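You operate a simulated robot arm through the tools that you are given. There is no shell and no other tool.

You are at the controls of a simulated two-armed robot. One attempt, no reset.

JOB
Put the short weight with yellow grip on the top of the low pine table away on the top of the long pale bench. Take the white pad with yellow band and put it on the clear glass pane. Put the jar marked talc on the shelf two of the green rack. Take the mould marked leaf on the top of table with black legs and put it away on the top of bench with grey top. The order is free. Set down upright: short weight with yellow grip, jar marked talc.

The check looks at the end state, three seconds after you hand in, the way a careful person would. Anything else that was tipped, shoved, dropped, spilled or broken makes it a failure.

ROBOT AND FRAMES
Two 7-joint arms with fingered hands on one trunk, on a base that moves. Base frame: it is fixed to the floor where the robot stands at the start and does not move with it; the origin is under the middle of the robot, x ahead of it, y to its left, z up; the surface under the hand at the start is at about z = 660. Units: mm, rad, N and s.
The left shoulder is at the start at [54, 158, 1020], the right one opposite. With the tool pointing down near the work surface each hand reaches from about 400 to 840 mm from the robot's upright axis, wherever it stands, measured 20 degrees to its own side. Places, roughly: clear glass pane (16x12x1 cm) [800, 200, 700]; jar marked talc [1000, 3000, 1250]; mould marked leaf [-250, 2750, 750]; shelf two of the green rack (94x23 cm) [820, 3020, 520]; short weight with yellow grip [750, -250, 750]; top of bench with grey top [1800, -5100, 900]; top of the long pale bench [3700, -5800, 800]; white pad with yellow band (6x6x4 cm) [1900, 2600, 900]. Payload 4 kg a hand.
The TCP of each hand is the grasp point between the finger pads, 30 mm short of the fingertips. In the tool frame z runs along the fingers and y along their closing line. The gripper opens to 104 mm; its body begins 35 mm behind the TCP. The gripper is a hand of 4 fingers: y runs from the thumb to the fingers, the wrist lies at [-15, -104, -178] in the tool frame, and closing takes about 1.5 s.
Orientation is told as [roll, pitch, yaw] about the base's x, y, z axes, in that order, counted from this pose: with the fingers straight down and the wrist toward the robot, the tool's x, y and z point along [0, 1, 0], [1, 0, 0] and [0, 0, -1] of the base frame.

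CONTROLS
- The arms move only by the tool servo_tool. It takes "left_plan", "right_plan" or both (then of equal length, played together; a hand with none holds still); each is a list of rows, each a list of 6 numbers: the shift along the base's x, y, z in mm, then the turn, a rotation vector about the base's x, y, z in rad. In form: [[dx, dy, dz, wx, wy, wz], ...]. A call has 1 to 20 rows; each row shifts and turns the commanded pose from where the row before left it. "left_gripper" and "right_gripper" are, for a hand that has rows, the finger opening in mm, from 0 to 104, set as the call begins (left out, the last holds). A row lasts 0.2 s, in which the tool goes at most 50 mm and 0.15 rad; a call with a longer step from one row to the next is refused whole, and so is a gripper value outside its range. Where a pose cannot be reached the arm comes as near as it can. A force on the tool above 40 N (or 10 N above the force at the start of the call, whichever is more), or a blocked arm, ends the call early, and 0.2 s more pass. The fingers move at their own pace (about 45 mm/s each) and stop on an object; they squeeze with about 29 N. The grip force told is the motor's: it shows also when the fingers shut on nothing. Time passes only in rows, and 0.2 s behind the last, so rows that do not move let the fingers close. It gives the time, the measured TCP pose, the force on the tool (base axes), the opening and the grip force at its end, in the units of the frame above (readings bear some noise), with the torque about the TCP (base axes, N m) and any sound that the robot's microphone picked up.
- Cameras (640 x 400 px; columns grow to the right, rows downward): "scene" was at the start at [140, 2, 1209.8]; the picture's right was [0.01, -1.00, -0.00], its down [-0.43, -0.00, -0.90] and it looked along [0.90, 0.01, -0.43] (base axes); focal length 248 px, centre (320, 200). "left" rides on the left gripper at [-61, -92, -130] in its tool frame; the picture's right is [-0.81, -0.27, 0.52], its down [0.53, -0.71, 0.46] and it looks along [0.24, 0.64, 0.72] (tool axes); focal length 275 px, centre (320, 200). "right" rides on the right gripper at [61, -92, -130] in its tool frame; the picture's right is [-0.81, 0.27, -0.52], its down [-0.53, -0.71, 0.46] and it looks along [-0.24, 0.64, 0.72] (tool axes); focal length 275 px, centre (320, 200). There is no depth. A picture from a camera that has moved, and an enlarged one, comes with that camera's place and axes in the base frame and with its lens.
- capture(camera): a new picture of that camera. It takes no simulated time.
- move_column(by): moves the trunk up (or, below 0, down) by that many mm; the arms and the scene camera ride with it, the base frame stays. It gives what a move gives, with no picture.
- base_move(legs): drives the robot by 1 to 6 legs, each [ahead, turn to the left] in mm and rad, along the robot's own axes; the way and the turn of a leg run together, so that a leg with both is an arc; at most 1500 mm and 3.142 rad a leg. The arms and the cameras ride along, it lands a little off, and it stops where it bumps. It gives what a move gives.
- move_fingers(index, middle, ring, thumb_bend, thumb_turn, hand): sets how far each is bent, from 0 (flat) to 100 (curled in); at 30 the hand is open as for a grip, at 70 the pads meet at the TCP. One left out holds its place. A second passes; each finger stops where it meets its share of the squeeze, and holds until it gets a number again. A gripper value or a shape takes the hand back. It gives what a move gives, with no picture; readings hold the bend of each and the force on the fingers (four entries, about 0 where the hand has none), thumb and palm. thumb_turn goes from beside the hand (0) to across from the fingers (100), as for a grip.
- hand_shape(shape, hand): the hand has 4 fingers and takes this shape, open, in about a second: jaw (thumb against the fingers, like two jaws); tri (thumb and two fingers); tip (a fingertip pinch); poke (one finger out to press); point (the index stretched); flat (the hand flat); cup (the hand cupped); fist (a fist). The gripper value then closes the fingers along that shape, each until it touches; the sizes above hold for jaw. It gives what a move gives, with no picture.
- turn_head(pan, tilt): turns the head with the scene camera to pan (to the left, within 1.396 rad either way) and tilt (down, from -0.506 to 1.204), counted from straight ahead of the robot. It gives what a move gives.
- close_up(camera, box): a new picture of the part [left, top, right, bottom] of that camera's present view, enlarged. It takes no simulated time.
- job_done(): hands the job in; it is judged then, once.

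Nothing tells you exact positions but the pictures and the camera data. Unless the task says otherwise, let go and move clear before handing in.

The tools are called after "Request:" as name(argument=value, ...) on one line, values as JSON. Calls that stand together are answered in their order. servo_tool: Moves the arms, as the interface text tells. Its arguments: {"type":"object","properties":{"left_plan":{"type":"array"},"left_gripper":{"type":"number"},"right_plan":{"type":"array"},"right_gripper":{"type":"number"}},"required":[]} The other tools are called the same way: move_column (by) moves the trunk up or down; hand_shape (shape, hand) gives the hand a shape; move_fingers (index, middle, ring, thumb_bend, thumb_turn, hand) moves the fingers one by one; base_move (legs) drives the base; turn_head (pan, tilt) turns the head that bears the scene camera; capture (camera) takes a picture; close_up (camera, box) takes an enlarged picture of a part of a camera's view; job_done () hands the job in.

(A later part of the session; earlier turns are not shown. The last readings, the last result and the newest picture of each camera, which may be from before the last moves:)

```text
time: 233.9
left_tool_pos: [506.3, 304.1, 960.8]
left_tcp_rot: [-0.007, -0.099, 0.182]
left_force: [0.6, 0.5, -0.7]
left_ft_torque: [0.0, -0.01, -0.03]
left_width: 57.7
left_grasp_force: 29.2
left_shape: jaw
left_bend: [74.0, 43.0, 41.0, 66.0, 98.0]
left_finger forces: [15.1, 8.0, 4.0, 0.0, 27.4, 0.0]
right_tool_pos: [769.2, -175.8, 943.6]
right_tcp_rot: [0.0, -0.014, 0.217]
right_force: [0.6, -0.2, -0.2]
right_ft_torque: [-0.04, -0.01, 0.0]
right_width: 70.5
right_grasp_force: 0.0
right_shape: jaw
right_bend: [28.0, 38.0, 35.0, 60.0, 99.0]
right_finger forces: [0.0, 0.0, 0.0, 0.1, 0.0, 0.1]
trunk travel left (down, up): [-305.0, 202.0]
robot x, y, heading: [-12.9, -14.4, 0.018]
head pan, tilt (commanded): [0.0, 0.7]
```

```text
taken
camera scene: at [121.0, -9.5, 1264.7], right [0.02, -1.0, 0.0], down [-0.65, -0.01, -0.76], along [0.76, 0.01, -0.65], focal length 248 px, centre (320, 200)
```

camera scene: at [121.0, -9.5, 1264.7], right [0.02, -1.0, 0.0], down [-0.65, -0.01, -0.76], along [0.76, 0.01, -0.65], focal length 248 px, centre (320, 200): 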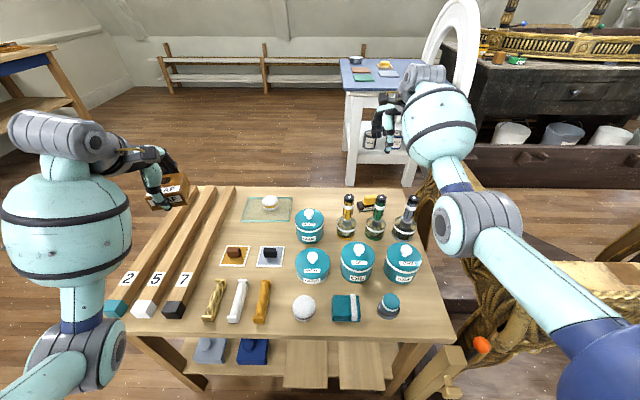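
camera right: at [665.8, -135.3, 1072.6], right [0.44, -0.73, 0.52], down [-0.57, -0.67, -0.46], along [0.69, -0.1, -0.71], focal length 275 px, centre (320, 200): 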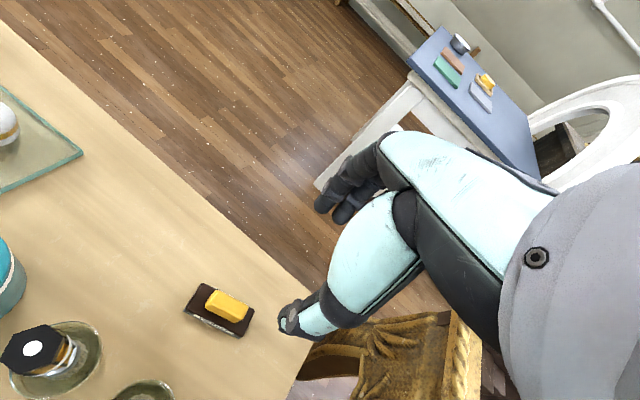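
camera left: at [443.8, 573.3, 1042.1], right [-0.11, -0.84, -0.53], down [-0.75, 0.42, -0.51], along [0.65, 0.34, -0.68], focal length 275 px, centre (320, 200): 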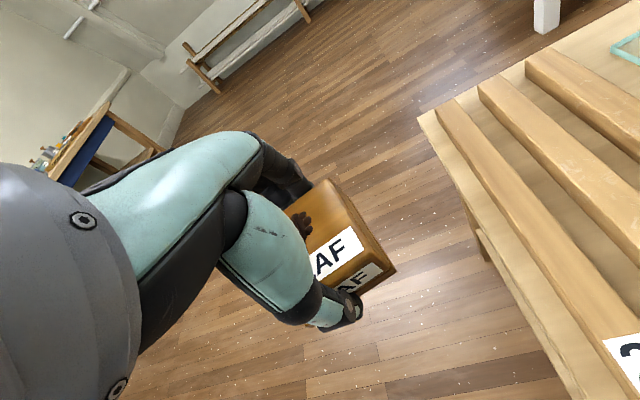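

Request:
servo_tool(right_plan=[[2, 0, -22, 0, 0.002, 0], [2, 0, -25, 0, 0.002, 0], [2, 0, -25, 0, 0.002, 0], [2, 0, -25, 0, 0.002, 0], [2, 0, -25, 0, 0.002, 0], [2, 0, -25, 0, 0.002, 0], [0, 0, -8, 0, 0, 0], [0, 0, 0, 0, 0, 0]])

Request:
capture(camera="right")

Request:
close_up(camera="scene", box=[320, 130, 460, 260])

```text
time: 235.7
left_tool_pos: [505.8, 304.7, 960.9]
left_tcp_rot: [-0.008, -0.096, 0.182]
left_force: [0.1, -0.8, 0.3]
left_ft_torque: [0.0, -0.01, 0.0]
left_width: 57.7
left_grasp_force: 29.1
left_shape: jaw
left_bend: [74.0, 43.0, 41.0, 66.0, 98.0]
left_finger forces: [15.1, 8.0, 4.1, 0.1, 27.2, 0.0]
right_tool_pos: [788.2, -174.2, 785.6]
right_tcp_rot: [0.0, -0.003, 0.218]
right_force: [0.0, -0.2, -0.4]
right_ft_torque: [0.03, -0.02, 0.02]
right_width: 70.1
right_grasp_force: 0.1
right_shape: jaw
right_bend: [28.0, 38.0, 35.0, 60.0, 99.0]
right_finger forces: [0.0, 0.1, 0.0, 0.0, 0.1, 0.0]
trunk travel left (down, up): [-305.0, 202.0]
robot x, y, heading: [-11.9, -9.9, 0.023]
head pan, tilt (commanded): [0.0, 0.7]
```

```text
taken
camera right: at [686.3, -134.4, 917.1], right [0.44, -0.73, 0.52], down [-0.58, -0.67, -0.46], along [0.68, -0.1, -0.72], focal length 275 px, centre (320, 200)
```

right: 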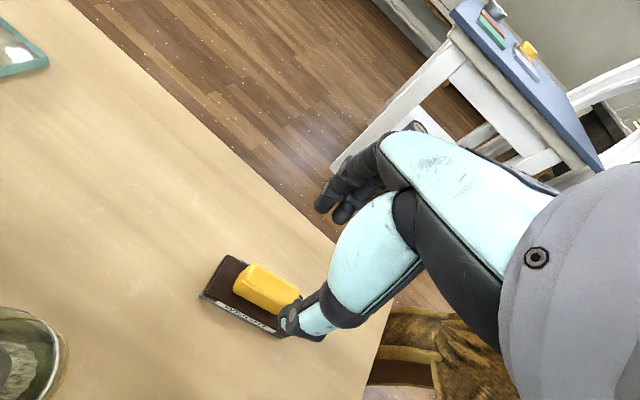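

```text
3.08 times, centred on (390, 195) of scene
camera zoom: at [121.2, -9.5, 1264.7], right [0.02, -1.0, 0.0], down [-0.65, -0.01, -0.76], along [0.76, 0.01, -0.65], focal length 763 px, centre (105, 215)
```

zoom: 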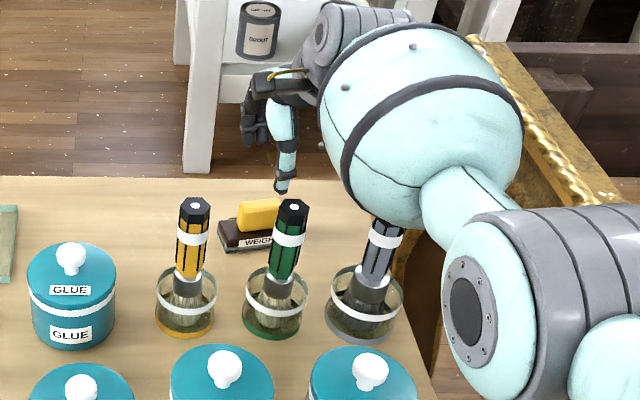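

Request:
servo_tool(right_plan=[[-3, 0, -12, 0, 0, 0], [-3, -1, -14, 0, 0, 0], [-2, 0, -12, 0, 0, 0], [0, 0, 0, 0, 0, 0]])

Request:
close_up(camera="right", box=[200, 160, 420, 360])

Request:
close_up(camera="scene", box=[330, 150, 440, 240])

```text
time: 236.7
left_tool_pos: [506.4, 304.1, 961.4]
left_tcp_rot: [-0.007, -0.097, 0.181]
left_force: [0.3, 0.4, -1.4]
left_ft_torque: [-0.02, 0.05, 0.0]
left_width: 57.5
left_grasp_force: 28.8
left_shape: jaw
left_bend: [74.0, 43.0, 41.0, 66.0, 98.0]
left_finger forces: [15.1, 8.0, 4.0, 0.0, 27.2, 0.0]
right_tool_pos: [784.0, -175.6, 747.5]
right_tcp_rot: [-0.001, 0.0, 0.218]
right_force: [0.1, -0.1, 0.4]
right_ft_torque: [-0.03, -0.02, -0.01]
right_width: 70.5
right_grasp_force: 0.0
right_shape: jaw
right_bend: [28.0, 38.0, 35.0, 60.0, 99.0]
right_finger forces: [0.0, 0.0, 0.0, 0.0, 0.0, 0.0]
trunk travel left (down, up): [-305.0, 202.0]
robot x, y, heading: [-14.5, -14.6, 0.015]
head pan, tilt (commanded): [0.0, 0.7]
```

```text
2.00 times, centred on (310, 260) of right
camera zoom: at [680.7, -135.5, 878.2], right [0.44, -0.73, 0.52], down [-0.58, -0.67, -0.46], along [0.68, -0.1, -0.72], focal length 551 px, centre (340, 80)
```

zoom: 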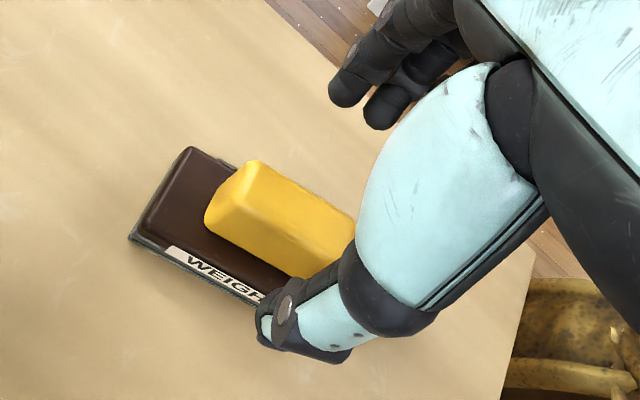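

```text
4.44 times, centred on (385, 195) of scene
camera zoom: at [121.2, -9.5, 1264.7], right [0.02, -1.0, 0.0], down [-0.65, -0.01, -0.76], along [0.76, 0.01, -0.65], focal length 1102 px, centre (31, 222)
```

zoom: 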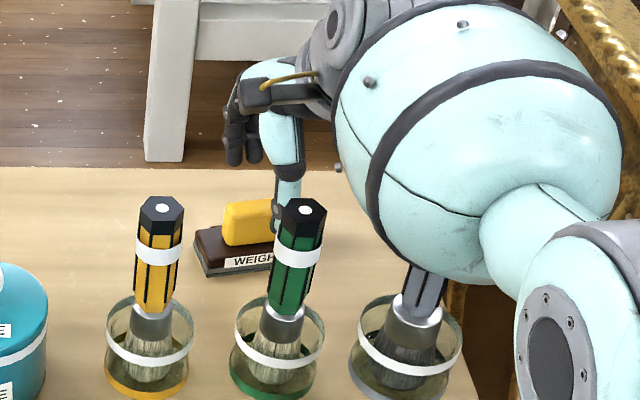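

Clearances to the two brush handles look sufficient (about 25–30 mm). I'll descend the rest in small steps.

Request:
servo_tool(right_plan=[[-1, 0, -8, 0, 0, 0], [-1, 0, -8, 0, 0, 0], [-1, 0, -6, 0, 0, 0], [0, 0, 0, 0, 0, 0]])

Request:
close_up(camera="right", box=[200, 160, 420, 360])

Request:
close_up(camera="scene", box=[330, 150, 440, 240])

Request:
capture(camera="left")

```text
time: 237.7
left_tool_pos: [506.1, 304.0, 960.9]
left_tcp_rot: [-0.007, -0.094, 0.182]
left_force: [0.5, 0.6, -0.9]
left_ft_torque: [0.0, 0.03, 0.04]
left_width: 57.5
left_grasp_force: 28.8
left_shape: jaw
left_bend: [74.0, 43.0, 41.0, 66.0, 98.0]
left_finger forces: [15.2, 8.1, 4.0, 0.0, 27.3, 0.0]
right_tool_pos: [777.8, -174.6, 725.6]
right_tcp_rot: [0.0, -0.003, 0.219]
right_force: [0.2, 0.4, 0.4]
right_ft_torque: [-0.01, -0.02, -0.01]
right_width: 70.6
right_grasp_force: 0.2
right_shape: jaw
right_bend: [28.0, 38.0, 35.0, 60.0, 99.0]
right_finger forces: [0.1, 0.0, 0.1, 0.0, 0.0, 0.0]
trunk travel left (down, up): [-305.0, 202.0]
robot x, y, heading: [-10.0, -12.5, 0.017]
head pan, tilt (commanded): [0.0, 0.7]
```

```text
2.00 times, centred on (310, 260) of right
camera zoom: at [675.6, -135.1, 855.8], right [0.44, -0.73, 0.52], down [-0.58, -0.67, -0.46], along [0.68, -0.1, -0.72], focal length 551 px, centre (340, 80)
```

zoom: 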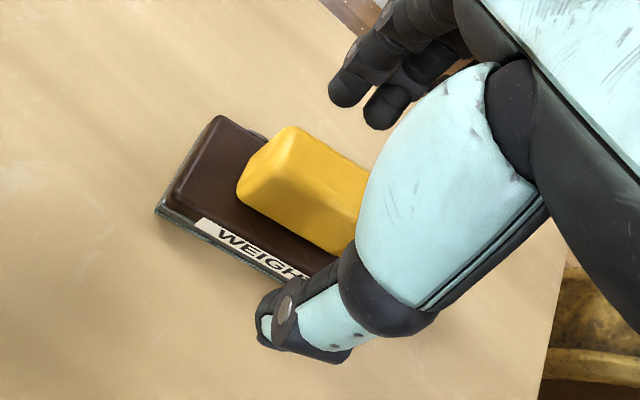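

```text
4.44 times, centred on (385, 195) of scene
camera zoom: at [121.2, -9.5, 1264.7], right [0.02, -1.0, 0.0], down [-0.65, -0.01, -0.76], along [0.76, 0.01, -0.65], focal length 1102 px, centre (31, 222)
```

zoom: 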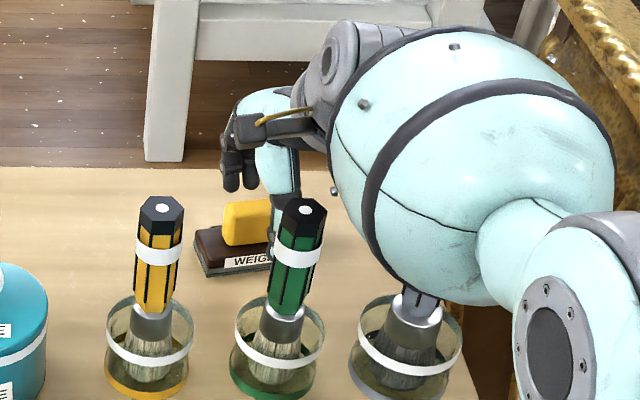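

```text
taken
camera left: at [414.3, 226.4, 1082.1], right [-0.07, -0.84, -0.54], down [-0.75, 0.4, -0.53], along [0.66, 0.36, -0.66], focal length 275 px, centre (320, 200)
```

left: 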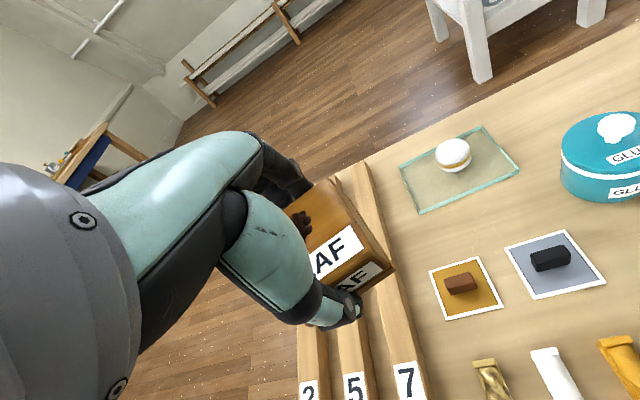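

Request:
servo_tool(right_plan=[[1, 0, -5, 0, 0, 0], [1, 0, -5, 0, 0, 0], [0, 0, -3, 0, 0, 0], [0, 0, 0, 0, 0, 0]])

Request:
close_up(camera="right", box=[200, 160, 420, 360])

```text
time: 238.7
left_tool_pos: [505.9, 303.7, 960.4]
left_tcp_rot: [-0.008, -0.096, 0.182]
left_force: [-0.4, 0.2, -0.9]
left_ft_torque: [0.0, -0.03, -0.01]
left_width: 57.7
left_grasp_force: 29.2
left_shape: jaw
left_bend: [74.0, 43.0, 41.0, 66.0, 98.0]
left_finger forces: [15.1, 8.1, 4.0, 0.0, 27.2, 0.0]
right_tool_pos: [775.6, -173.7, 712.6]
right_tcp_rot: [0.004, -0.002, 0.217]
right_force: [0.4, -0.2, 0.5]
right_ft_torque: [0.01, 0.04, -0.02]
right_width: 70.2
right_grasp_force: 0.0
right_shape: jaw
right_bend: [28.0, 38.0, 35.0, 60.0, 99.0]
right_finger forces: [0.1, 0.0, 0.1, 0.1, 0.1, 0.0]
right hand out of reach, approached as far as the arm can: row 1
trunk travel left (down, up): [-305.0, 202.0]
robot x, y, heading: [-11.5, -8.7, 0.023]
head pan, tilt (commanded): [0.0, 0.7]
```

```text
2.00 times, centred on (310, 260) of right
camera zoom: at [671.8, -134.4, 843.9], right [0.44, -0.73, 0.52], down [-0.58, -0.67, -0.46], along [0.68, -0.1, -0.72], focal length 551 px, centre (340, 80)
```

zoom: 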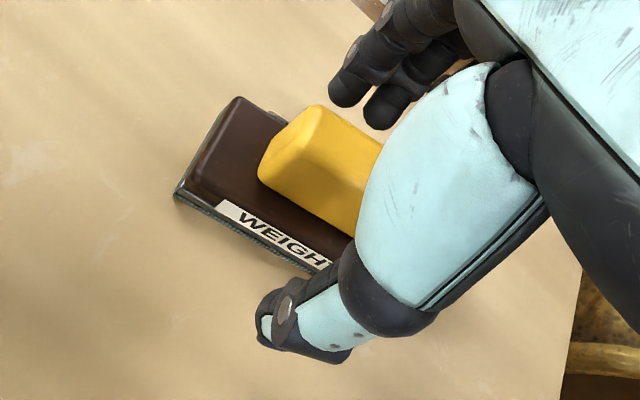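

The fingers straddle the yellow grip with the tips just above the base block. I'll close on it.

Request:
servo_tool(right_plan=[[0, 0, 0, 0, 0, 0], [0, 0, 0, 0, 0, 0], [0, 0, 0, 0, 0, 0], [0, 0, 0, 0, 0, 0], [0, 0, 0, 0, 0, 0], [0, 0, 0, 0, 0, 0], [0, 0, 0, 0, 0, 0], [0, 0, 0, 0, 0, 0]], right_gripper=8)

Request:
close_up(camera="right", box=[200, 160, 420, 360])

Request:
close_up(camera="scene", box=[330, 150, 440, 240])

```text
time: 240.5
left_tool_pos: [504.9, 304.5, 960.2]
left_tcp_rot: [-0.007, -0.098, 0.182]
left_force: [0.1, 0.2, -0.7]
left_ft_torque: [0.0, -0.02, 0.0]
left_width: 57.6
left_grasp_force: 29.0
left_shape: jaw
left_bend: [74.0, 43.0, 41.0, 66.0, 98.0]
left_finger forces: [15.1, 7.9, 3.9, 0.0, 27.3, 0.0]
right_tool_pos: [774.0, -173.9, 713.8]
right_tcp_rot: [0.003, 0.0, 0.217]
right_force: [0.1, 0.0, -1.1]
right_ft_torque: [-0.02, -0.03, 0.04]
right_width: 14.7
right_grasp_force: 29.0
right_shape: jaw
right_bend: [73.0, 62.0, 64.0, 74.0, 100.0]
right_finger forces: [15.8, 7.1, 3.2, 0.1, 26.2, 0.1]
trunk travel left (down, up): [-305.0, 202.0]
robot x, y, heading: [-15.8, -11.9, 0.017]
head pan, tilt (commanded): [0.0, 0.7]
```

```text
2.00 times, centred on (310, 260) of right
camera zoom: at [671.9, -134.5, 843.8], right [0.44, -0.73, 0.52], down [-0.58, -0.67, -0.46], along [0.68, -0.1, -0.72], focal length 551 px, centre (340, 80)
```

zoom: 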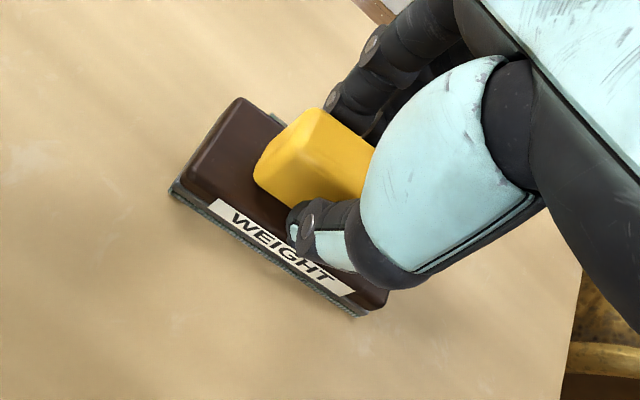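

```text
4.44 times, centred on (385, 195) of scene
camera zoom: at [121.4, -9.5, 1264.7], right [0.02, -1.0, 0.0], down [-0.65, -0.01, -0.76], along [0.76, 0.01, -0.65], focal length 1102 px, centre (31, 222)
```

zoom: 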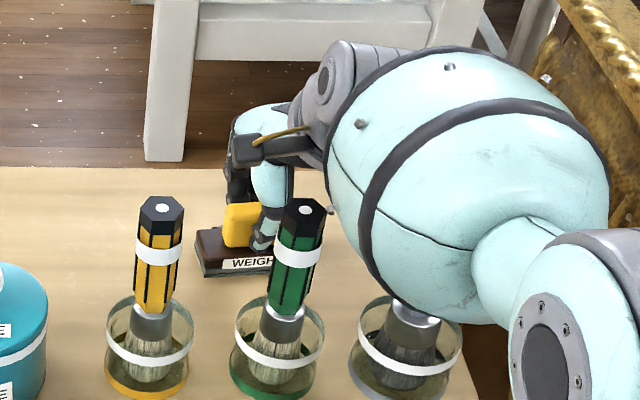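

The yellow grip is held by all fingers. I'll lift slowly and watch for slip or tilt.

Request:
servo_tool(right_plan=[[0, 0, 5, 0, 0, 0], [0, 0, 8, 0, 0, 0], [0, 0, 8, 0, 0, 0], [0, 0, 0, 0, 0, 0]])

Request:
close_up(camera="right", box=[200, 160, 420, 360])

Request:
close_up(camera="scene", box=[330, 150, 440, 240])

```text
time: 241.5
left_tool_pos: [506.6, 304.0, 960.0]
left_tcp_rot: [-0.006, -0.097, 0.181]
left_force: [0.2, -0.5, -1.4]
left_ft_torque: [-0.01, -0.01, 0.0]
left_width: 57.6
left_grasp_force: 28.7
left_shape: jaw
left_bend: [74.0, 43.0, 41.0, 66.0, 98.0]
left_finger forces: [15.1, 8.0, 4.0, 0.0, 27.2, 0.0]
right_tool_pos: [773.3, -174.4, 734.5]
right_tcp_rot: [0.001, 0.0, 0.217]
right_force: [-0.1, -0.2, -1.7]
right_ft_torque: [-0.01, -0.01, 0.03]
right_width: 14.2
right_grasp_force: 29.1
right_shape: jaw
right_bend: [73.0, 63.0, 65.0, 74.0, 100.0]
right_finger forces: [16.4, 6.7, 3.1, 0.1, 26.5, 0.0]
trunk travel left (down, up): [-305.0, 202.0]
robot x, y, heading: [-10.8, -14.0, 0.018]
head pan, tilt (commanded): [0.0, 0.7]
```

```text
2.00 times, centred on (310, 260) of right
camera zoom: at [670.0, -134.9, 865.4], right [0.44, -0.73, 0.52], down [-0.58, -0.67, -0.46], along [0.68, -0.1, -0.72], focal length 551 px, centre (340, 80)
```

zoom: 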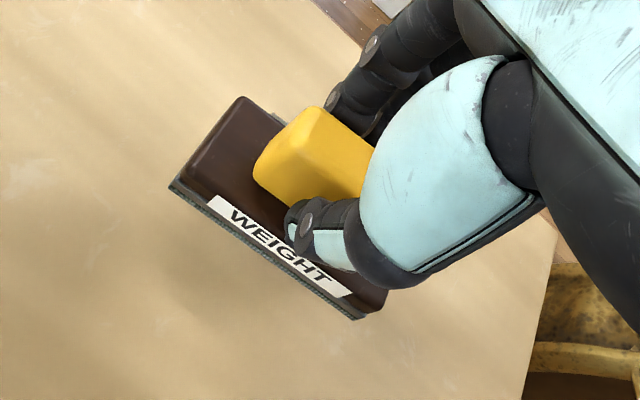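

```text
4.44 times, centred on (385, 195) of scene
camera zoom: at [121.6, -9.5, 1264.7], right [0.02, -1.0, 0.0], down [-0.65, -0.01, -0.76], along [0.76, 0.01, -0.65], focal length 1102 px, centre (31, 222)
```

zoom: 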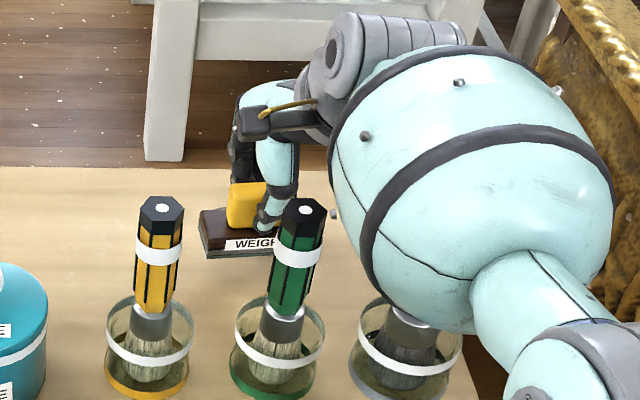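

The weight hangs level in the hand. I'll raise it straight above the brushes, then back away from the table.

Request:
servo_tool(right_plan=[[0, 0, 15, 0, 0, 0], [0, 0, 20, 0, 0, 0], [0, 0, 25, 0, 0, 0], [0, 0, 25, 0, 0, 0], [0, 0, 25, 0, 0, 0], [0, 0, 25, 0, 0, 0], [0, 0, 25, 0, 0, 0], [0, 0, 25, 0, 0, 0], [0, 0, 25, 0, 0, 0], [0, 0, 0, 0, 0, 0]])

Request:
capture(camera="right")

Request:
capture(camera="scene")

```text
time: 242.1
left_tool_pos: [494.8, 304.5, 968.9]
left_tcp_rot: [-0.012, -0.122, 0.179]
left_force: [0.5, -0.2, 0.0]
left_ft_torque: [0.01, -0.01, 0.0]
left_width: 57.9
left_grasp_force: 28.4
left_shape: jaw
left_bend: [74.0, 43.0, 41.0, 66.0, 98.0]
left_finger forces: [15.0, 8.1, 4.0, 0.0, 27.4, 0.0]
right_tool_pos: [760.7, -173.9, 778.7]
right_tcp_rot: [-0.003, -0.012, 0.217]
right_force: [0.7, 0.0, -2.2]
right_ft_torque: [0.02, -0.02, 0.0]
right_width: 14.5
right_grasp_force: 28.8
right_shape: jaw
right_bend: [73.0, 63.0, 66.0, 74.0, 100.0]
right_finger forces: [17.2, 6.8, 3.0, 0.0, 27.1, 0.0]
trunk travel left (down, up): [-305.0, 202.0]
robot x, y, heading: [-13.9, -13.5, 0.02]
head pan, tilt (commanded): [0.0, 0.7]
stopped in row 3 (right hand): the arm was blocked; the commanded pose is now the measured one
```

```text
taken
camera right: at [656.0, -134.9, 907.9], right [0.44, -0.73, 0.52], down [-0.57, -0.67, -0.46], along [0.69, -0.1, -0.72], focal length 275 px, centre (320, 200)
```

right: 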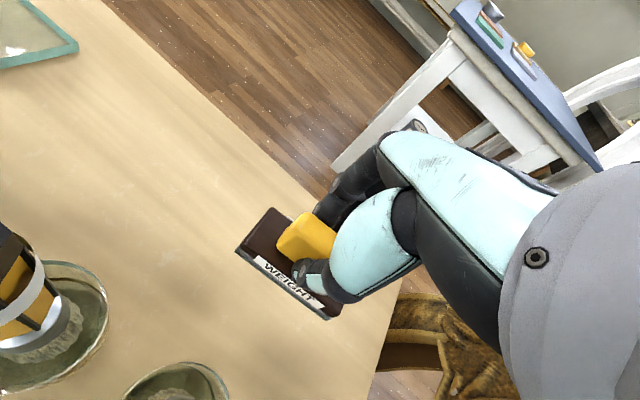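

```text
taken
camera scene: at [120.1, -9.6, 1264.8], right [0.02, -1.0, 0.0], down [-0.65, -0.01, -0.76], along [0.76, 0.01, -0.65], focal length 248 px, centre (320, 200)
```

scene: 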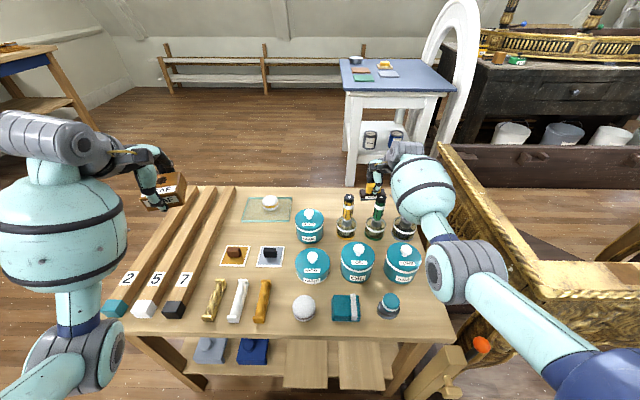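

Request:
servo_tool(right_plan=[[0, 0, 10, 0, 0, 0], [0, 0, 14, 0, 0, 0], [0, 0, 16, 0, 0, 0], [0, 0, 18, 0, 0, 0], [0, 0, 18, 0, 0, 0], [0, 0, 18, 0, 0, 0], [0, 0, 18, 0, 0, 0], [0, 0, 18, 0, 0, 0], [0, 0, 16, 0, 0, 0], [0, 0, 10, 0, 0, 0], [0, 0, 0, 0, 0, 0]])

Request:
capture(camera="right")

Request:
capture(camera="scene")

```text
time: 244.5
left_tool_pos: [496.8, 303.7, 968.0]
left_tcp_rot: [-0.01, -0.118, 0.178]
left_force: [0.3, 0.3, -0.2]
left_ft_torque: [-0.01, -0.02, 0.0]
left_width: 57.5
left_grasp_force: 28.9
left_shape: jaw
left_bend: [74.0, 43.0, 41.0, 66.0, 98.0]
left_finger forces: [15.1, 8.1, 4.0, 0.0, 27.3, 0.1]
right_tool_pos: [761.3, -174.3, 936.4]
right_tcp_rot: [-0.002, -0.013, 0.218]
right_force: [0.2, 0.4, -1.7]
right_ft_torque: [0.0, -0.01, 0.02]
right_width: 14.1
right_grasp_force: 29.3
right_shape: jaw
right_bend: [73.0, 63.0, 66.0, 74.0, 100.0]
right_finger forces: [17.1, 6.8, 3.1, 0.1, 27.1, 0.0]
trunk travel left (down, up): [-305.0, 202.0]
robot x, y, heading: [-12.8, -9.8, 0.016]
head pan, tilt (commanded): [0.0, 0.7]
```

```text
taken
camera right: at [657.1, -135.2, 1064.8], right [0.44, -0.73, 0.52], down [-0.57, -0.67, -0.46], along [0.69, -0.1, -0.72], focal length 275 px, centre (320, 200)
```

right: 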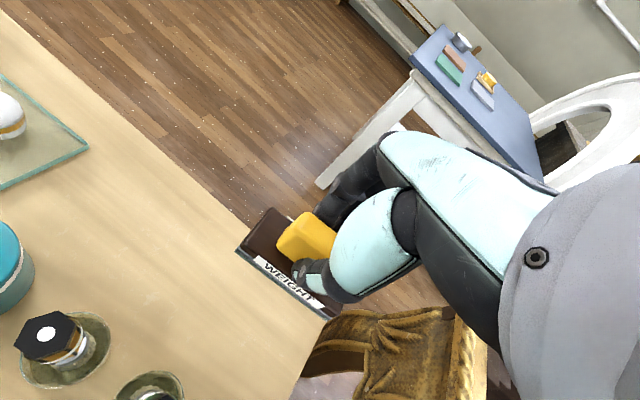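

```text
taken
camera scene: at [121.6, -9.5, 1264.7], right [0.02, -1.0, 0.0], down [-0.65, -0.01, -0.76], along [0.76, 0.01, -0.65], focal length 248 px, centre (320, 200)
```

scene: 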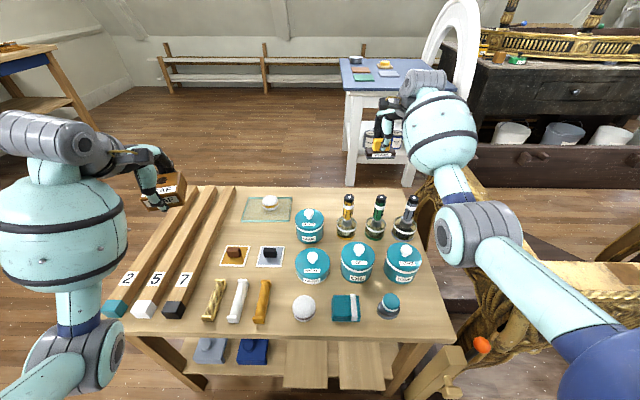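

Everything on the table is undisturbed and both hands are loaded. I'll raise the trunk, back off, and turn down the aisle toward the far benches.

Request:
move_column(by=120)

Request:
base_move(legs=[[-300, 0]])

Request:
base_move(legs=[[0, -1.588]])

Request:
turn_head(pan=0.0, tilt=0.35)

Request:
capture(camera="scene")

```text
time: 246.0
left_tool_pos: [496.9, 302.5, 1089.6]
left_tcp_rot: [-0.013, -0.12, 0.18]
left_force: [-0.2, -0.5, -1.2]
left_ft_torque: [-0.02, 0.02, -0.03]
left_width: 57.4
left_grasp_force: 29.2
left_shape: jaw
left_bend: [74.0, 43.0, 41.0, 66.0, 98.0]
left_finger forces: [15.1, 8.0, 4.0, 0.0, 27.4, 0.1]
right_tool_pos: [762.6, -174.8, 1055.6]
right_tcp_rot: [-0.002, -0.014, 0.22]
right_force: [-0.4, -0.4, -1.5]
right_ft_torque: [0.01, 0.0, -0.01]
right_width: 14.4
right_grasp_force: 28.7
right_shape: jaw
right_bend: [73.0, 63.0, 66.0, 74.0, 100.0]
right_finger forces: [17.1, 6.8, 3.1, 0.1, 27.0, 0.0]
trunk travel left (down, up): [-425.0, 82.0]
robot x, y, heading: [-16.5, -13.2, 0.016]
head pan, tilt (commanded): [0.0, 0.7]
```

```text
time: 248.2
left_tool_pos: [198.1, 297.7, 1088.9]
left_tcp_rot: [-0.011, -0.121, 0.178]
left_force: [0.5, -0.1, -0.8]
left_ft_torque: [0.0, -0.01, 0.0]
left_width: 57.8
left_grasp_force: 29.3
left_shape: jaw
left_bend: [74.0, 43.0, 41.0, 66.0, 98.0]
left_finger forces: [15.1, 8.1, 3.9, 0.0, 27.3, 0.0]
right_tool_pos: [461.7, -179.1, 1056.3]
right_tcp_rot: [-0.002, -0.014, 0.219]
right_force: [0.5, 0.3, -2.5]
right_ft_torque: [0.03, -0.03, 0.0]
right_width: 14.3
right_grasp_force: 29.1
right_shape: jaw
right_bend: [73.0, 63.0, 66.0, 74.0, 100.0]
right_finger forces: [17.2, 6.8, 3.1, 0.0, 27.1, 0.1]
trunk travel left (down, up): [-425.0, 82.0]
robot x, y, heading: [-308.3, -17.4, 0.015]
head pan, tilt (commanded): [0.0, 0.7]
```

```text
time: 249.1
left_tool_pos: [167.8, 284.4, 1113.7]
left_tcp_rot: [-0.029, -0.202, 0.148]
left_force: [0.1, -0.3, -0.4]
left_ft_torque: [0.0, 0.0, 0.0]
left_width: 57.2
left_grasp_force: 28.4
left_shape: jaw
left_bend: [74.0, 44.0, 42.0, 66.0, 98.0]
left_finger forces: [14.7, 8.2, 4.0, 0.0, 27.2, 0.1]
right_tool_pos: [419.4, -194.9, 1083.0]
right_tcp_rot: [-0.01, -0.048, 0.199]
right_force: [-0.2, 0.1, -1.5]
right_ft_torque: [-0.02, 0.01, 0.01]
right_width: 13.9
right_grasp_force: 28.6
right_shape: jaw
right_bend: [72.0, 63.0, 68.0, 74.0, 100.0]
right_finger forces: [17.9, 6.8, 2.8, 0.0, 28.1, 0.1]
trunk travel left (down, up): [-425.0, 82.0]
robot x, y, heading: [-311.7, -18.8, -0.0]
head pan, tilt (commanded): [0.0, 0.7]
stopped in leg 1: the robot was blocked; the commanded pose is now the measured one
```

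```text
time: 249.9
left_tool_pos: [170.0, 284.7, 1112.3]
left_tcp_rot: [-0.027, -0.199, 0.147]
left_force: [0.1, -1.0, -0.3]
left_ft_torque: [0.0, 0.02, -0.02]
left_width: 57.4
left_grasp_force: 29.4
left_shape: jaw
left_bend: [74.0, 44.0, 42.0, 66.0, 98.0]
left_finger forces: [14.8, 8.3, 4.1, 0.0, 27.2, 0.1]
right_tool_pos: [421.7, -195.1, 1081.3]
right_tcp_rot: [-0.01, -0.048, 0.197]
right_force: [0.3, 0.9, -2.3]
right_ft_torque: [-0.01, 0.01, 0.0]
right_width: 13.8
right_grasp_force: 29.6
right_shape: jaw
right_bend: [72.0, 63.0, 68.0, 74.0, 100.0]
right_finger forces: [17.9, 6.7, 2.8, 0.0, 28.1, 0.0]
trunk travel left (down, up): [-425.0, 82.0]
robot x, y, heading: [-309.5, -16.6, -0.0]
head pan, tilt (commanded): [0.0, 0.351]
```

```text
taken
camera scene: at [-168.5, -17.6, 1416.3], right [0.0, -1.0, 0.0], down [-0.36, 0.0, -0.93], along [0.93, 0.0, -0.36], focal length 248 px, centre (320, 200)
```

scene: 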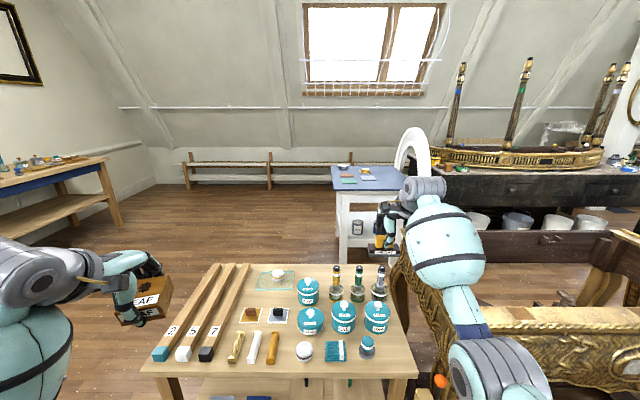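

The turn stopped with a jolt though nothing is near the robot. I'll check the grips and try again.

Request:
capture(camera="right")

Request:
base_move(legs=[[0, -0.8]])

Request:
base_move(legs=[[0, -0.771]])

Request:
capture(camera="scene")

```text
taken
camera right: at [312.5, -153.8, 1208.5], right [0.4, -0.74, 0.54], down [-0.57, -0.66, -0.48], along [0.72, -0.11, -0.69], focal length 275 px, centre (320, 200)
```

right: 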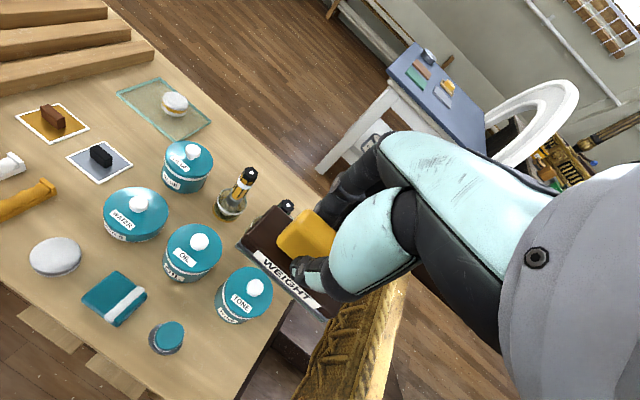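

```text
time: 252.1
left_tool_pos: [231.9, -23.1, 1122.6]
left_tcp_rot: [-0.02, -0.216, -0.452]
left_force: [0.0, -0.9, -0.2]
left_ft_torque: [0.06, -0.02, 0.01]
left_width: 57.2
left_grasp_force: 28.9
left_shape: jaw
left_bend: [74.0, 44.0, 42.0, 67.0, 98.0]
left_finger forces: [15.1, 7.6, 4.0, 0.1, 26.7, 0.1]
right_tool_pos: [172.7, -563.8, 1100.1]
right_tcp_rot: [-0.014, -0.073, -0.399]
right_force: [-0.2, -0.7, -1.9]
right_ft_torque: [0.01, 0.02, -0.01]
right_width: 13.9
right_grasp_force: 28.9
right_shape: jaw
right_bend: [72.0, 63.0, 69.0, 74.0, 100.0]
right_finger forces: [17.9, 6.9, 2.9, 0.0, 27.9, 0.0]
trunk travel left (down, up): [-425.0, 82.0]
robot x, y, heading: [-310.5, -18.4, -0.599]
head pan, tilt (commanded): [0.0, 0.351]
stopped in leg 1: the robot was blocked; the commanded pose is now the measured one
```

```text
time: 254.9
left_tool_pos: [75.7, -394.8, 1119.5]
left_tcp_rot: [-0.016, -0.2, -1.215]
left_force: [0.8, -0.2, -0.8]
left_ft_torque: [-0.01, -0.01, 0.01]
left_width: 57.0
left_grasp_force: 29.0
left_shape: jaw
left_bend: [74.0, 44.0, 42.0, 67.0, 98.0]
left_finger forces: [14.7, 7.3, 4.0, 0.1, 26.1, 0.0]
right_tool_pos: [-345.8, -745.2, 1101.1]
right_tcp_rot: [-0.017, -0.072, -1.167]
right_force: [0.6, -1.0, -1.9]
right_ft_torque: [-0.03, 0.0, -0.03]
right_width: 14.0
right_grasp_force: 29.1
right_shape: jaw
right_bend: [72.0, 63.0, 69.0, 75.0, 100.0]
right_finger forces: [17.4, 6.6, 2.7, 0.0, 26.9, 0.1]
trunk travel left (down, up): [-425.0, 82.0]
robot x, y, heading: [-302.1, -15.8, -1.374]
head pan, tilt (commanded): [0.0, 0.351]
```

```text
taken
camera scene: at [-272.4, -153.1, 1416.4], right [-0.98, -0.2, 0.0], down [-0.07, 0.35, -0.93], along [0.19, -0.92, -0.36], focal length 248 px, centre (320, 200)
```

scene: 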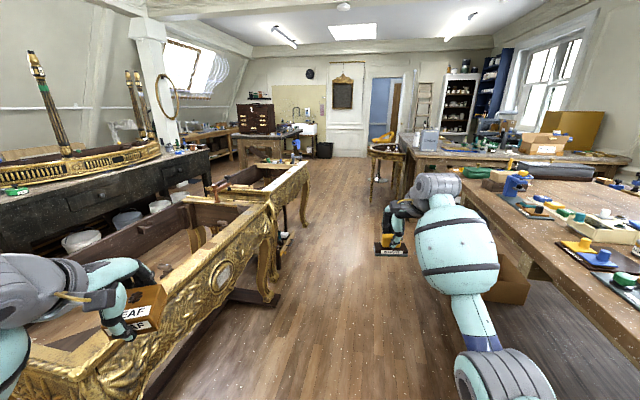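

Both loads are secure; the long reach seems to provoke the jolts, so I'll draw the right hand in to a more compact carry and level both hands.

Request:
servo_tool(right_plan=[[-4, 18, 0, 0.0115, 0.0023, 0], [-5, 24, 0, 0.0115, 0.0023, 0], [-5, 24, 0, 0.0115, 0.0023, 0], [-5, 24, 0, 0.0115, 0.0023, 0], [-5, 24, 0, 0.0115, 0.0023, 0], [-4, 18, 0, 0.0115, 0.0023, 0], [0, 0, 0, 0, 0, 0]], left_plan=[[2, -9, 0, 0.0327, 0.0065, 0], [2, -10, 0, 0.0327, 0.0065, 0], [2, -10, 0, 0.0327, 0.0065, 0], [2, -10, 0, 0.0327, 0.0065, 0], [2, -10, 0, 0.0327, 0.0065, 0], [2, -9, 0, 0.0327, 0.0065, 0], [0, 0, 0, 0, 0, 0]])

Request:
close_up(camera="scene", box=[200, 80, 440, 220])

Request:
close_up(camera="scene", box=[180, 160, 460, 330])

```text
time: 256.5
left_tool_pos: [86.3, -439.6, 1124.6]
left_tcp_rot: [0.015, -0.015, -1.219]
left_force: [0.4, -0.1, -0.6]
left_ft_torque: [0.03, 0.04, -0.01]
left_width: 56.7
left_grasp_force: 29.2
left_shape: jaw
left_bend: [74.0, 44.0, 42.0, 67.0, 98.0]
left_finger forces: [14.8, 7.7, 4.2, 0.0, 26.6, 0.1]
right_tool_pos: [-373.1, -599.2, 1110.1]
right_tcp_rot: [-0.005, -0.017, -1.17]
right_force: [0.2, -0.9, -0.9]
right_ft_torque: [0.0, -0.01, -0.02]
right_width: 13.8
right_grasp_force: 29.2
right_shape: jaw
right_bend: [72.0, 63.0, 69.0, 75.0, 100.0]
right_finger forces: [17.8, 6.9, 2.7, 0.1, 27.5, 0.0]
trunk travel left (down, up): [-425.0, 82.0]
robot x, y, heading: [-307.1, -13.6, -1.366]
head pan, tilt (commanded): [0.0, 0.351]
```

```text
2.67 times, centred on (320, 150) of scene
camera zoom: at [-271.1, -153.0, 1416.4], right [-0.98, -0.2, 0.0], down [-0.07, 0.35, -0.93], along [0.19, -0.92, -0.36], focal length 661 px, centre (320, 333)
```

zoom: 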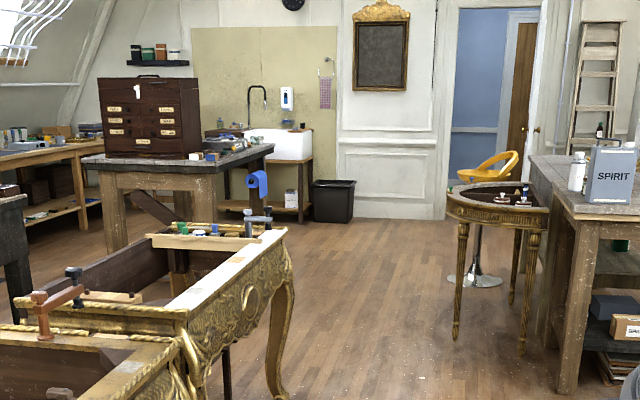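

```text
2.29 times, centred on (320, 245) of scene
camera zoom: at [-271.1, -153.0, 1416.4], right [-0.98, -0.2, 0.0], down [-0.07, 0.35, -0.93], along [0.19, -0.92, -0.36], focal length 566 px, centre (320, 97)
```

zoom: 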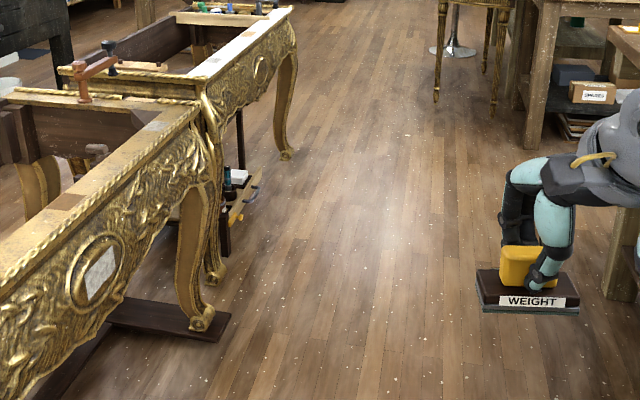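

The corridor runs between the gilded frame's feet (x≈350–480) and the console table (x<-320 at y≈-3600). I'll head for about (50, -3200).

Request:
base_move(legs=[[0, -0.093], [1300, 0]])

Request:
base_move(legs=[[1300, 0]])

Request:
capture(camera="scene")

```text
time: 264.0
left_tool_pos: [199.7, -1777.2, 1124.8]
left_tcp_rot: [0.017, -0.017, -1.298]
left_force: [0.8, -0.2, -1.6]
left_ft_torque: [0.0, 0.01, 0.01]
left_width: 56.7
left_grasp_force: 29.3
left_shape: jaw
left_bend: [74.0, 44.0, 42.0, 67.0, 98.0]
left_finger forces: [14.9, 7.7, 4.0, 0.0, 26.5, 0.0]
right_tool_pos: [-272.5, -1899.0, 1110.2]
right_tcp_rot: [-0.003, -0.017, -1.25]
right_force: [0.5, 0.5, -2.8]
right_ft_torque: [-0.03, -0.01, -0.02]
right_width: 13.7
right_grasp_force: 29.3
right_shape: jaw
right_bend: [72.0, 63.0, 69.0, 75.0, 100.0]
right_finger forces: [17.8, 6.9, 2.7, 0.0, 27.5, 0.1]
trunk travel left (down, up): [-425.0, 82.0]
robot x, y, heading: [-152.1, -1319.1, -1.45]
head pan, tilt (commanded): [0.0, 0.351]
```

```text
time: 270.9
left_tool_pos: [345.8, -3064.6, 1131.8]
left_tcp_rot: [0.012, -0.034, -1.308]
left_force: [-0.3, 0.6, -1.6]
left_ft_torque: [0.0, 0.01, 0.01]
left_width: 57.0
left_grasp_force: 29.0
left_shape: jaw
left_bend: [74.0, 44.0, 42.0, 67.0, 98.0]
left_finger forces: [15.3, 7.8, 4.1, 0.0, 26.9, 0.0]
right_tool_pos: [-123.4, -3185.1, 1119.3]
right_tcp_rot: [-0.002, -0.05, -1.253]
right_force: [0.3, -0.8, -1.3]
right_ft_torque: [0.04, 0.02, 0.0]
right_width: 13.9
right_grasp_force: 29.0
right_shape: jaw
right_bend: [72.0, 63.0, 69.0, 75.0, 100.0]
right_finger forces: [17.7, 6.9, 2.7, 0.0, 27.3, 0.0]
trunk travel left (down, up): [-425.0, 82.0]
robot x, y, heading: [-0.9, -2622.0, -1.451]
head pan, tilt (commanded): [0.0, 0.351]
```

```text
taken
camera scene: at [17.5, -2759.3, 1416.5], right [-0.99, -0.11, 0.0], down [-0.04, 0.35, -0.93], along [0.11, -0.93, -0.36], focal length 248 px, centre (320, 200)
```

scene: 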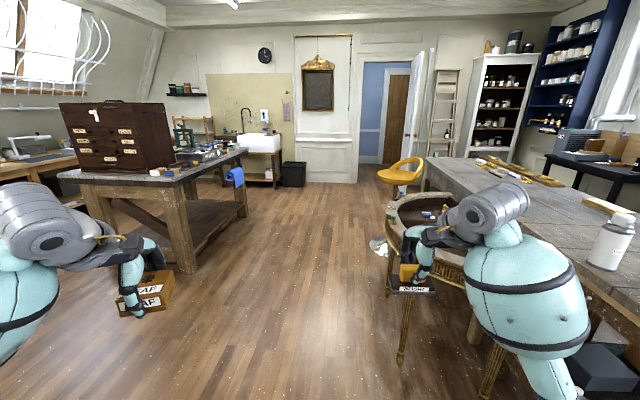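

Request:
close_up(camera="scene", box=[40, 90, 280, 230])

Request:
close_up(camera="scene", box=[0, 100, 120, 200])

Request:
close_up(camera="scene", box=[230, 130, 460, 330])

```text
2.67 times, centred on (160, 160) of scene
camera zoom: at [17.5, -2759.3, 1416.5], right [-0.99, -0.11, 0.0], down [-0.04, 0.35, -0.93], along [0.11, -0.93, -0.36], focal length 661 px, centre (747, 307)
```

zoom: 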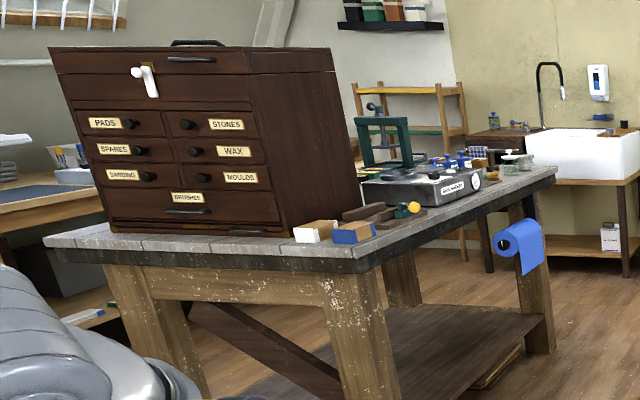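

```text
4.00 times, centred on (60, 150) of scene
camera zoom: at [17.5, -2759.3, 1416.5], right [-0.99, -0.11, 0.0], down [-0.04, 0.35, -0.93], along [0.11, -0.93, -0.36], focal length 992 px, centre (1360, 400)
```

zoom: 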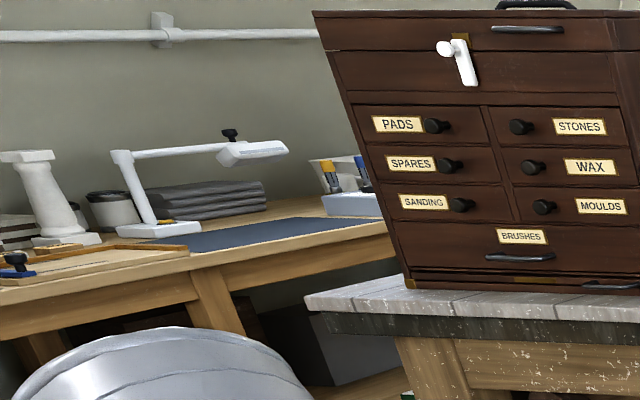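

```text
2.00 times, centred on (345, 230) of scene
camera zoom: at [17.5, -2759.3, 1416.5], right [-0.99, -0.11, 0.0], down [-0.04, 0.35, -0.93], along [0.11, -0.93, -0.36], focal length 496 px, centre (270, 140)
```

zoom: 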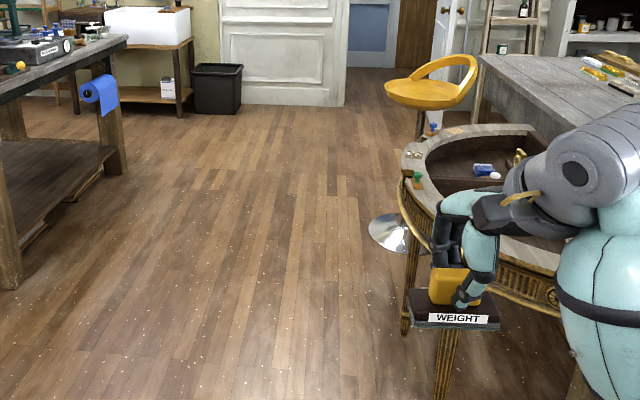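

The grey-topped bench spans roughly x 1220–2250, y -4300 to -5750; the free strip lies on its near end in front of the drawer chest. I'll look left to check the floor space there.

Request:
turn_head(pan=0.9, tilt=0.4)

Request:
capture(camera="scene")

Request:
turn_head(pan=1.39, tilt=0.5)

Request:
capture(camera="scene")

```text
time: 272.1
left_tool_pos: [342.2, -3054.4, 1138.8]
left_tcp_rot: [-0.001, -0.06, -1.318]
left_force: [1.0, -0.1, -0.7]
left_ft_torque: [0.01, -0.01, -0.05]
left_width: 57.0
left_grasp_force: 29.5
left_shape: jaw
left_bend: [74.0, 44.0, 42.0, 67.0, 98.0]
left_finger forces: [15.3, 7.7, 4.0, 0.1, 27.0, 0.0]
right_tool_pos: [-120.7, -3176.3, 1128.6]
right_tcp_rot: [0.004, -0.092, -1.246]
right_force: [-0.4, 0.3, -0.7]
right_ft_torque: [-0.02, 0.0, 0.01]
right_width: 13.8
right_grasp_force: 28.9
right_shape: jaw
right_bend: [72.0, 63.0, 69.0, 75.0, 99.0]
right_finger forces: [17.8, 6.8, 2.6, 0.0, 27.3, 0.0]
trunk travel left (down, up): [-425.0, 82.0]
robot x, y, heading: [-4.0, -2617.9, -1.456]
head pan, tilt (commanded): [0.901, 0.4]
```

```text
taken
camera scene: at [85.6, -2716.3, 1412.3], right [-0.53, -0.85, -0.01], down [-0.33, 0.22, -0.92], along [0.78, -0.48, -0.4], focal length 248 px, centre (320, 200)
```

scene: 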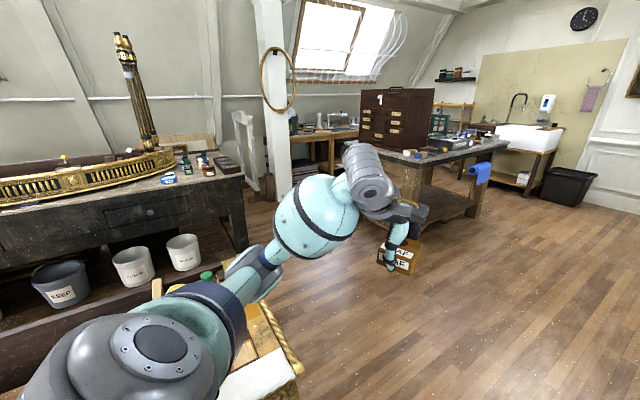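

```text
time: 273.0
left_tool_pos: [342.6, -3052.4, 1139.0]
left_tcp_rot: [0.0, -0.061, -1.317]
left_force: [0.4, 0.0, -0.7]
left_ft_torque: [0.02, 0.0, 0.03]
left_width: 56.9
left_grasp_force: 29.2
left_shape: jaw
left_bend: [74.0, 44.0, 42.0, 67.0, 98.0]
left_finger forces: [15.4, 7.7, 3.9, 0.0, 27.1, 0.1]
right_tool_pos: [-121.6, -3175.3, 1130.1]
right_tcp_rot: [0.003, -0.095, -1.247]
right_force: [0.3, -0.4, -2.0]
right_ft_torque: [0.02, -0.04, 0.0]
right_width: 13.6
right_grasp_force: 29.3
right_shape: jaw
right_bend: [72.0, 63.0, 69.0, 75.0, 99.0]
right_finger forces: [17.7, 6.8, 2.6, 0.0, 27.2, 0.0]
trunk travel left (down, up): [-425.0, 82.0]
robot x, y, heading: [2.7, -2621.0, -1.456]
head pan, tilt (commanded): [1.389, 0.499]
```

```text
taken
camera scene: at [97.7, -2672.8, 1403.8], right [-0.07, -1.0, -0.01], down [-0.48, 0.04, -0.88], along [0.88, -0.05, -0.48], focal length 248 px, centre (320, 200)
```

scene: 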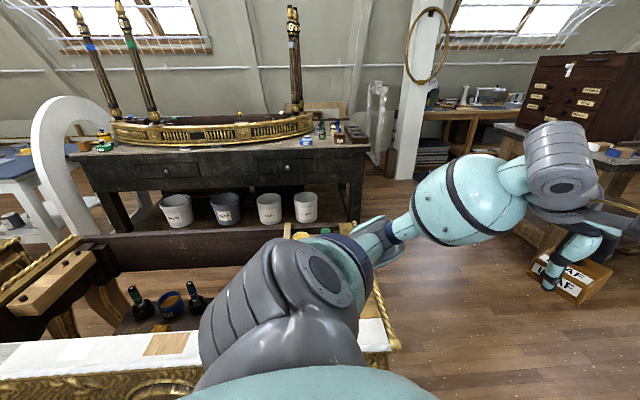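

There is open floor between the gilded frame's end, the black cabinet and the grey bench. I'll drive down to y≈-3500, then east to stand before the bench's near end.

Request:
base_move(legs=[[890, 0], [0, 1.456]])

Request:
turn_head(pan=0.0, tilt=0.45)

Request:
capture(camera="scene")

```text
time: 282.4
left_tool_pos: [542.5, -3204.2, 1148.1]
left_tcp_rot: [0.008, -0.076, 0.157]
left_force: [-0.3, 0.3, -1.1]
left_ft_torque: [-0.02, 0.02, -0.01]
left_width: 56.9
left_grasp_force: 29.4
left_shape: jaw
left_bend: [74.0, 43.0, 42.0, 67.0, 98.0]
left_finger forces: [15.1, 7.8, 4.2, 0.0, 27.2, 0.0]
right_tool_pos: [617.1, -3681.2, 1140.8]
right_tcp_rot: [-0.004, -0.112, 0.222]
right_force: [0.8, 0.1, -2.0]
right_ft_torque: [-0.01, -0.03, 0.01]
right_width: 14.4
right_grasp_force: 28.8
right_shape: jaw
right_bend: [72.0, 63.0, 70.0, 75.0, 99.0]
right_finger forces: [17.6, 6.6, 3.0, 0.1, 26.8, 0.0]
trunk travel left (down, up): [-425.0, 82.0]
robot x, y, heading: [100.5, -3516.8, 0.011]
head pan, tilt (commanded): [1.389, 0.499]
stopped in leg 2: the robot was blocked; the commanded pose is now the measured one
```

```text
time: 283.9
left_tool_pos: [542.7, -3204.1, 1147.4]
left_tcp_rot: [0.01, -0.073, 0.159]
left_force: [-0.6, 0.6, -0.9]
left_ft_torque: [-0.01, 0.02, -0.01]
left_width: 56.9
left_grasp_force: 28.9
left_shape: jaw
left_bend: [74.0, 43.0, 42.0, 67.0, 98.0]
left_finger forces: [15.2, 7.8, 4.0, 0.0, 27.1, 0.0]
right_tool_pos: [617.5, -3682.7, 1140.9]
right_tcp_rot: [-0.007, -0.111, 0.224]
right_force: [0.1, 0.5, -2.5]
right_ft_torque: [-0.01, 0.01, 0.0]
right_width: 13.9
right_grasp_force: 28.9
right_shape: jaw
right_bend: [72.0, 63.0, 70.0, 75.0, 99.0]
right_finger forces: [17.7, 6.7, 3.0, 0.0, 26.7, 0.0]
trunk travel left (down, up): [-425.0, 82.0]
robot x, y, heading: [106.2, -3514.8, 0.011]
head pan, tilt (commanded): [0.0, 0.45]
```

```text
taken
camera scene: at [247.0, -3513.3, 1407.2], right [0.01, -1.0, 0.0], down [-0.45, 0.0, -0.89], along [0.89, 0.01, -0.45], focal length 248 px, centre (320, 200)
```

scene: 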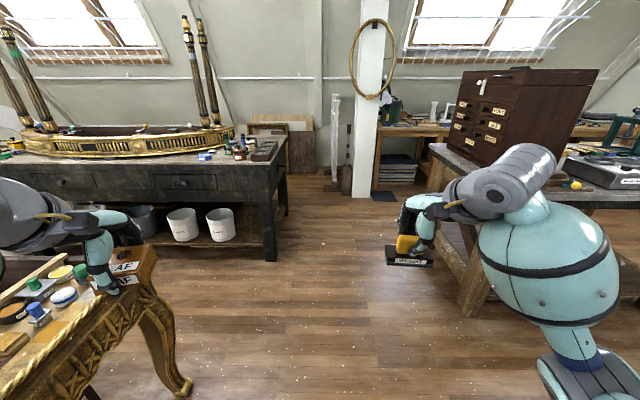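

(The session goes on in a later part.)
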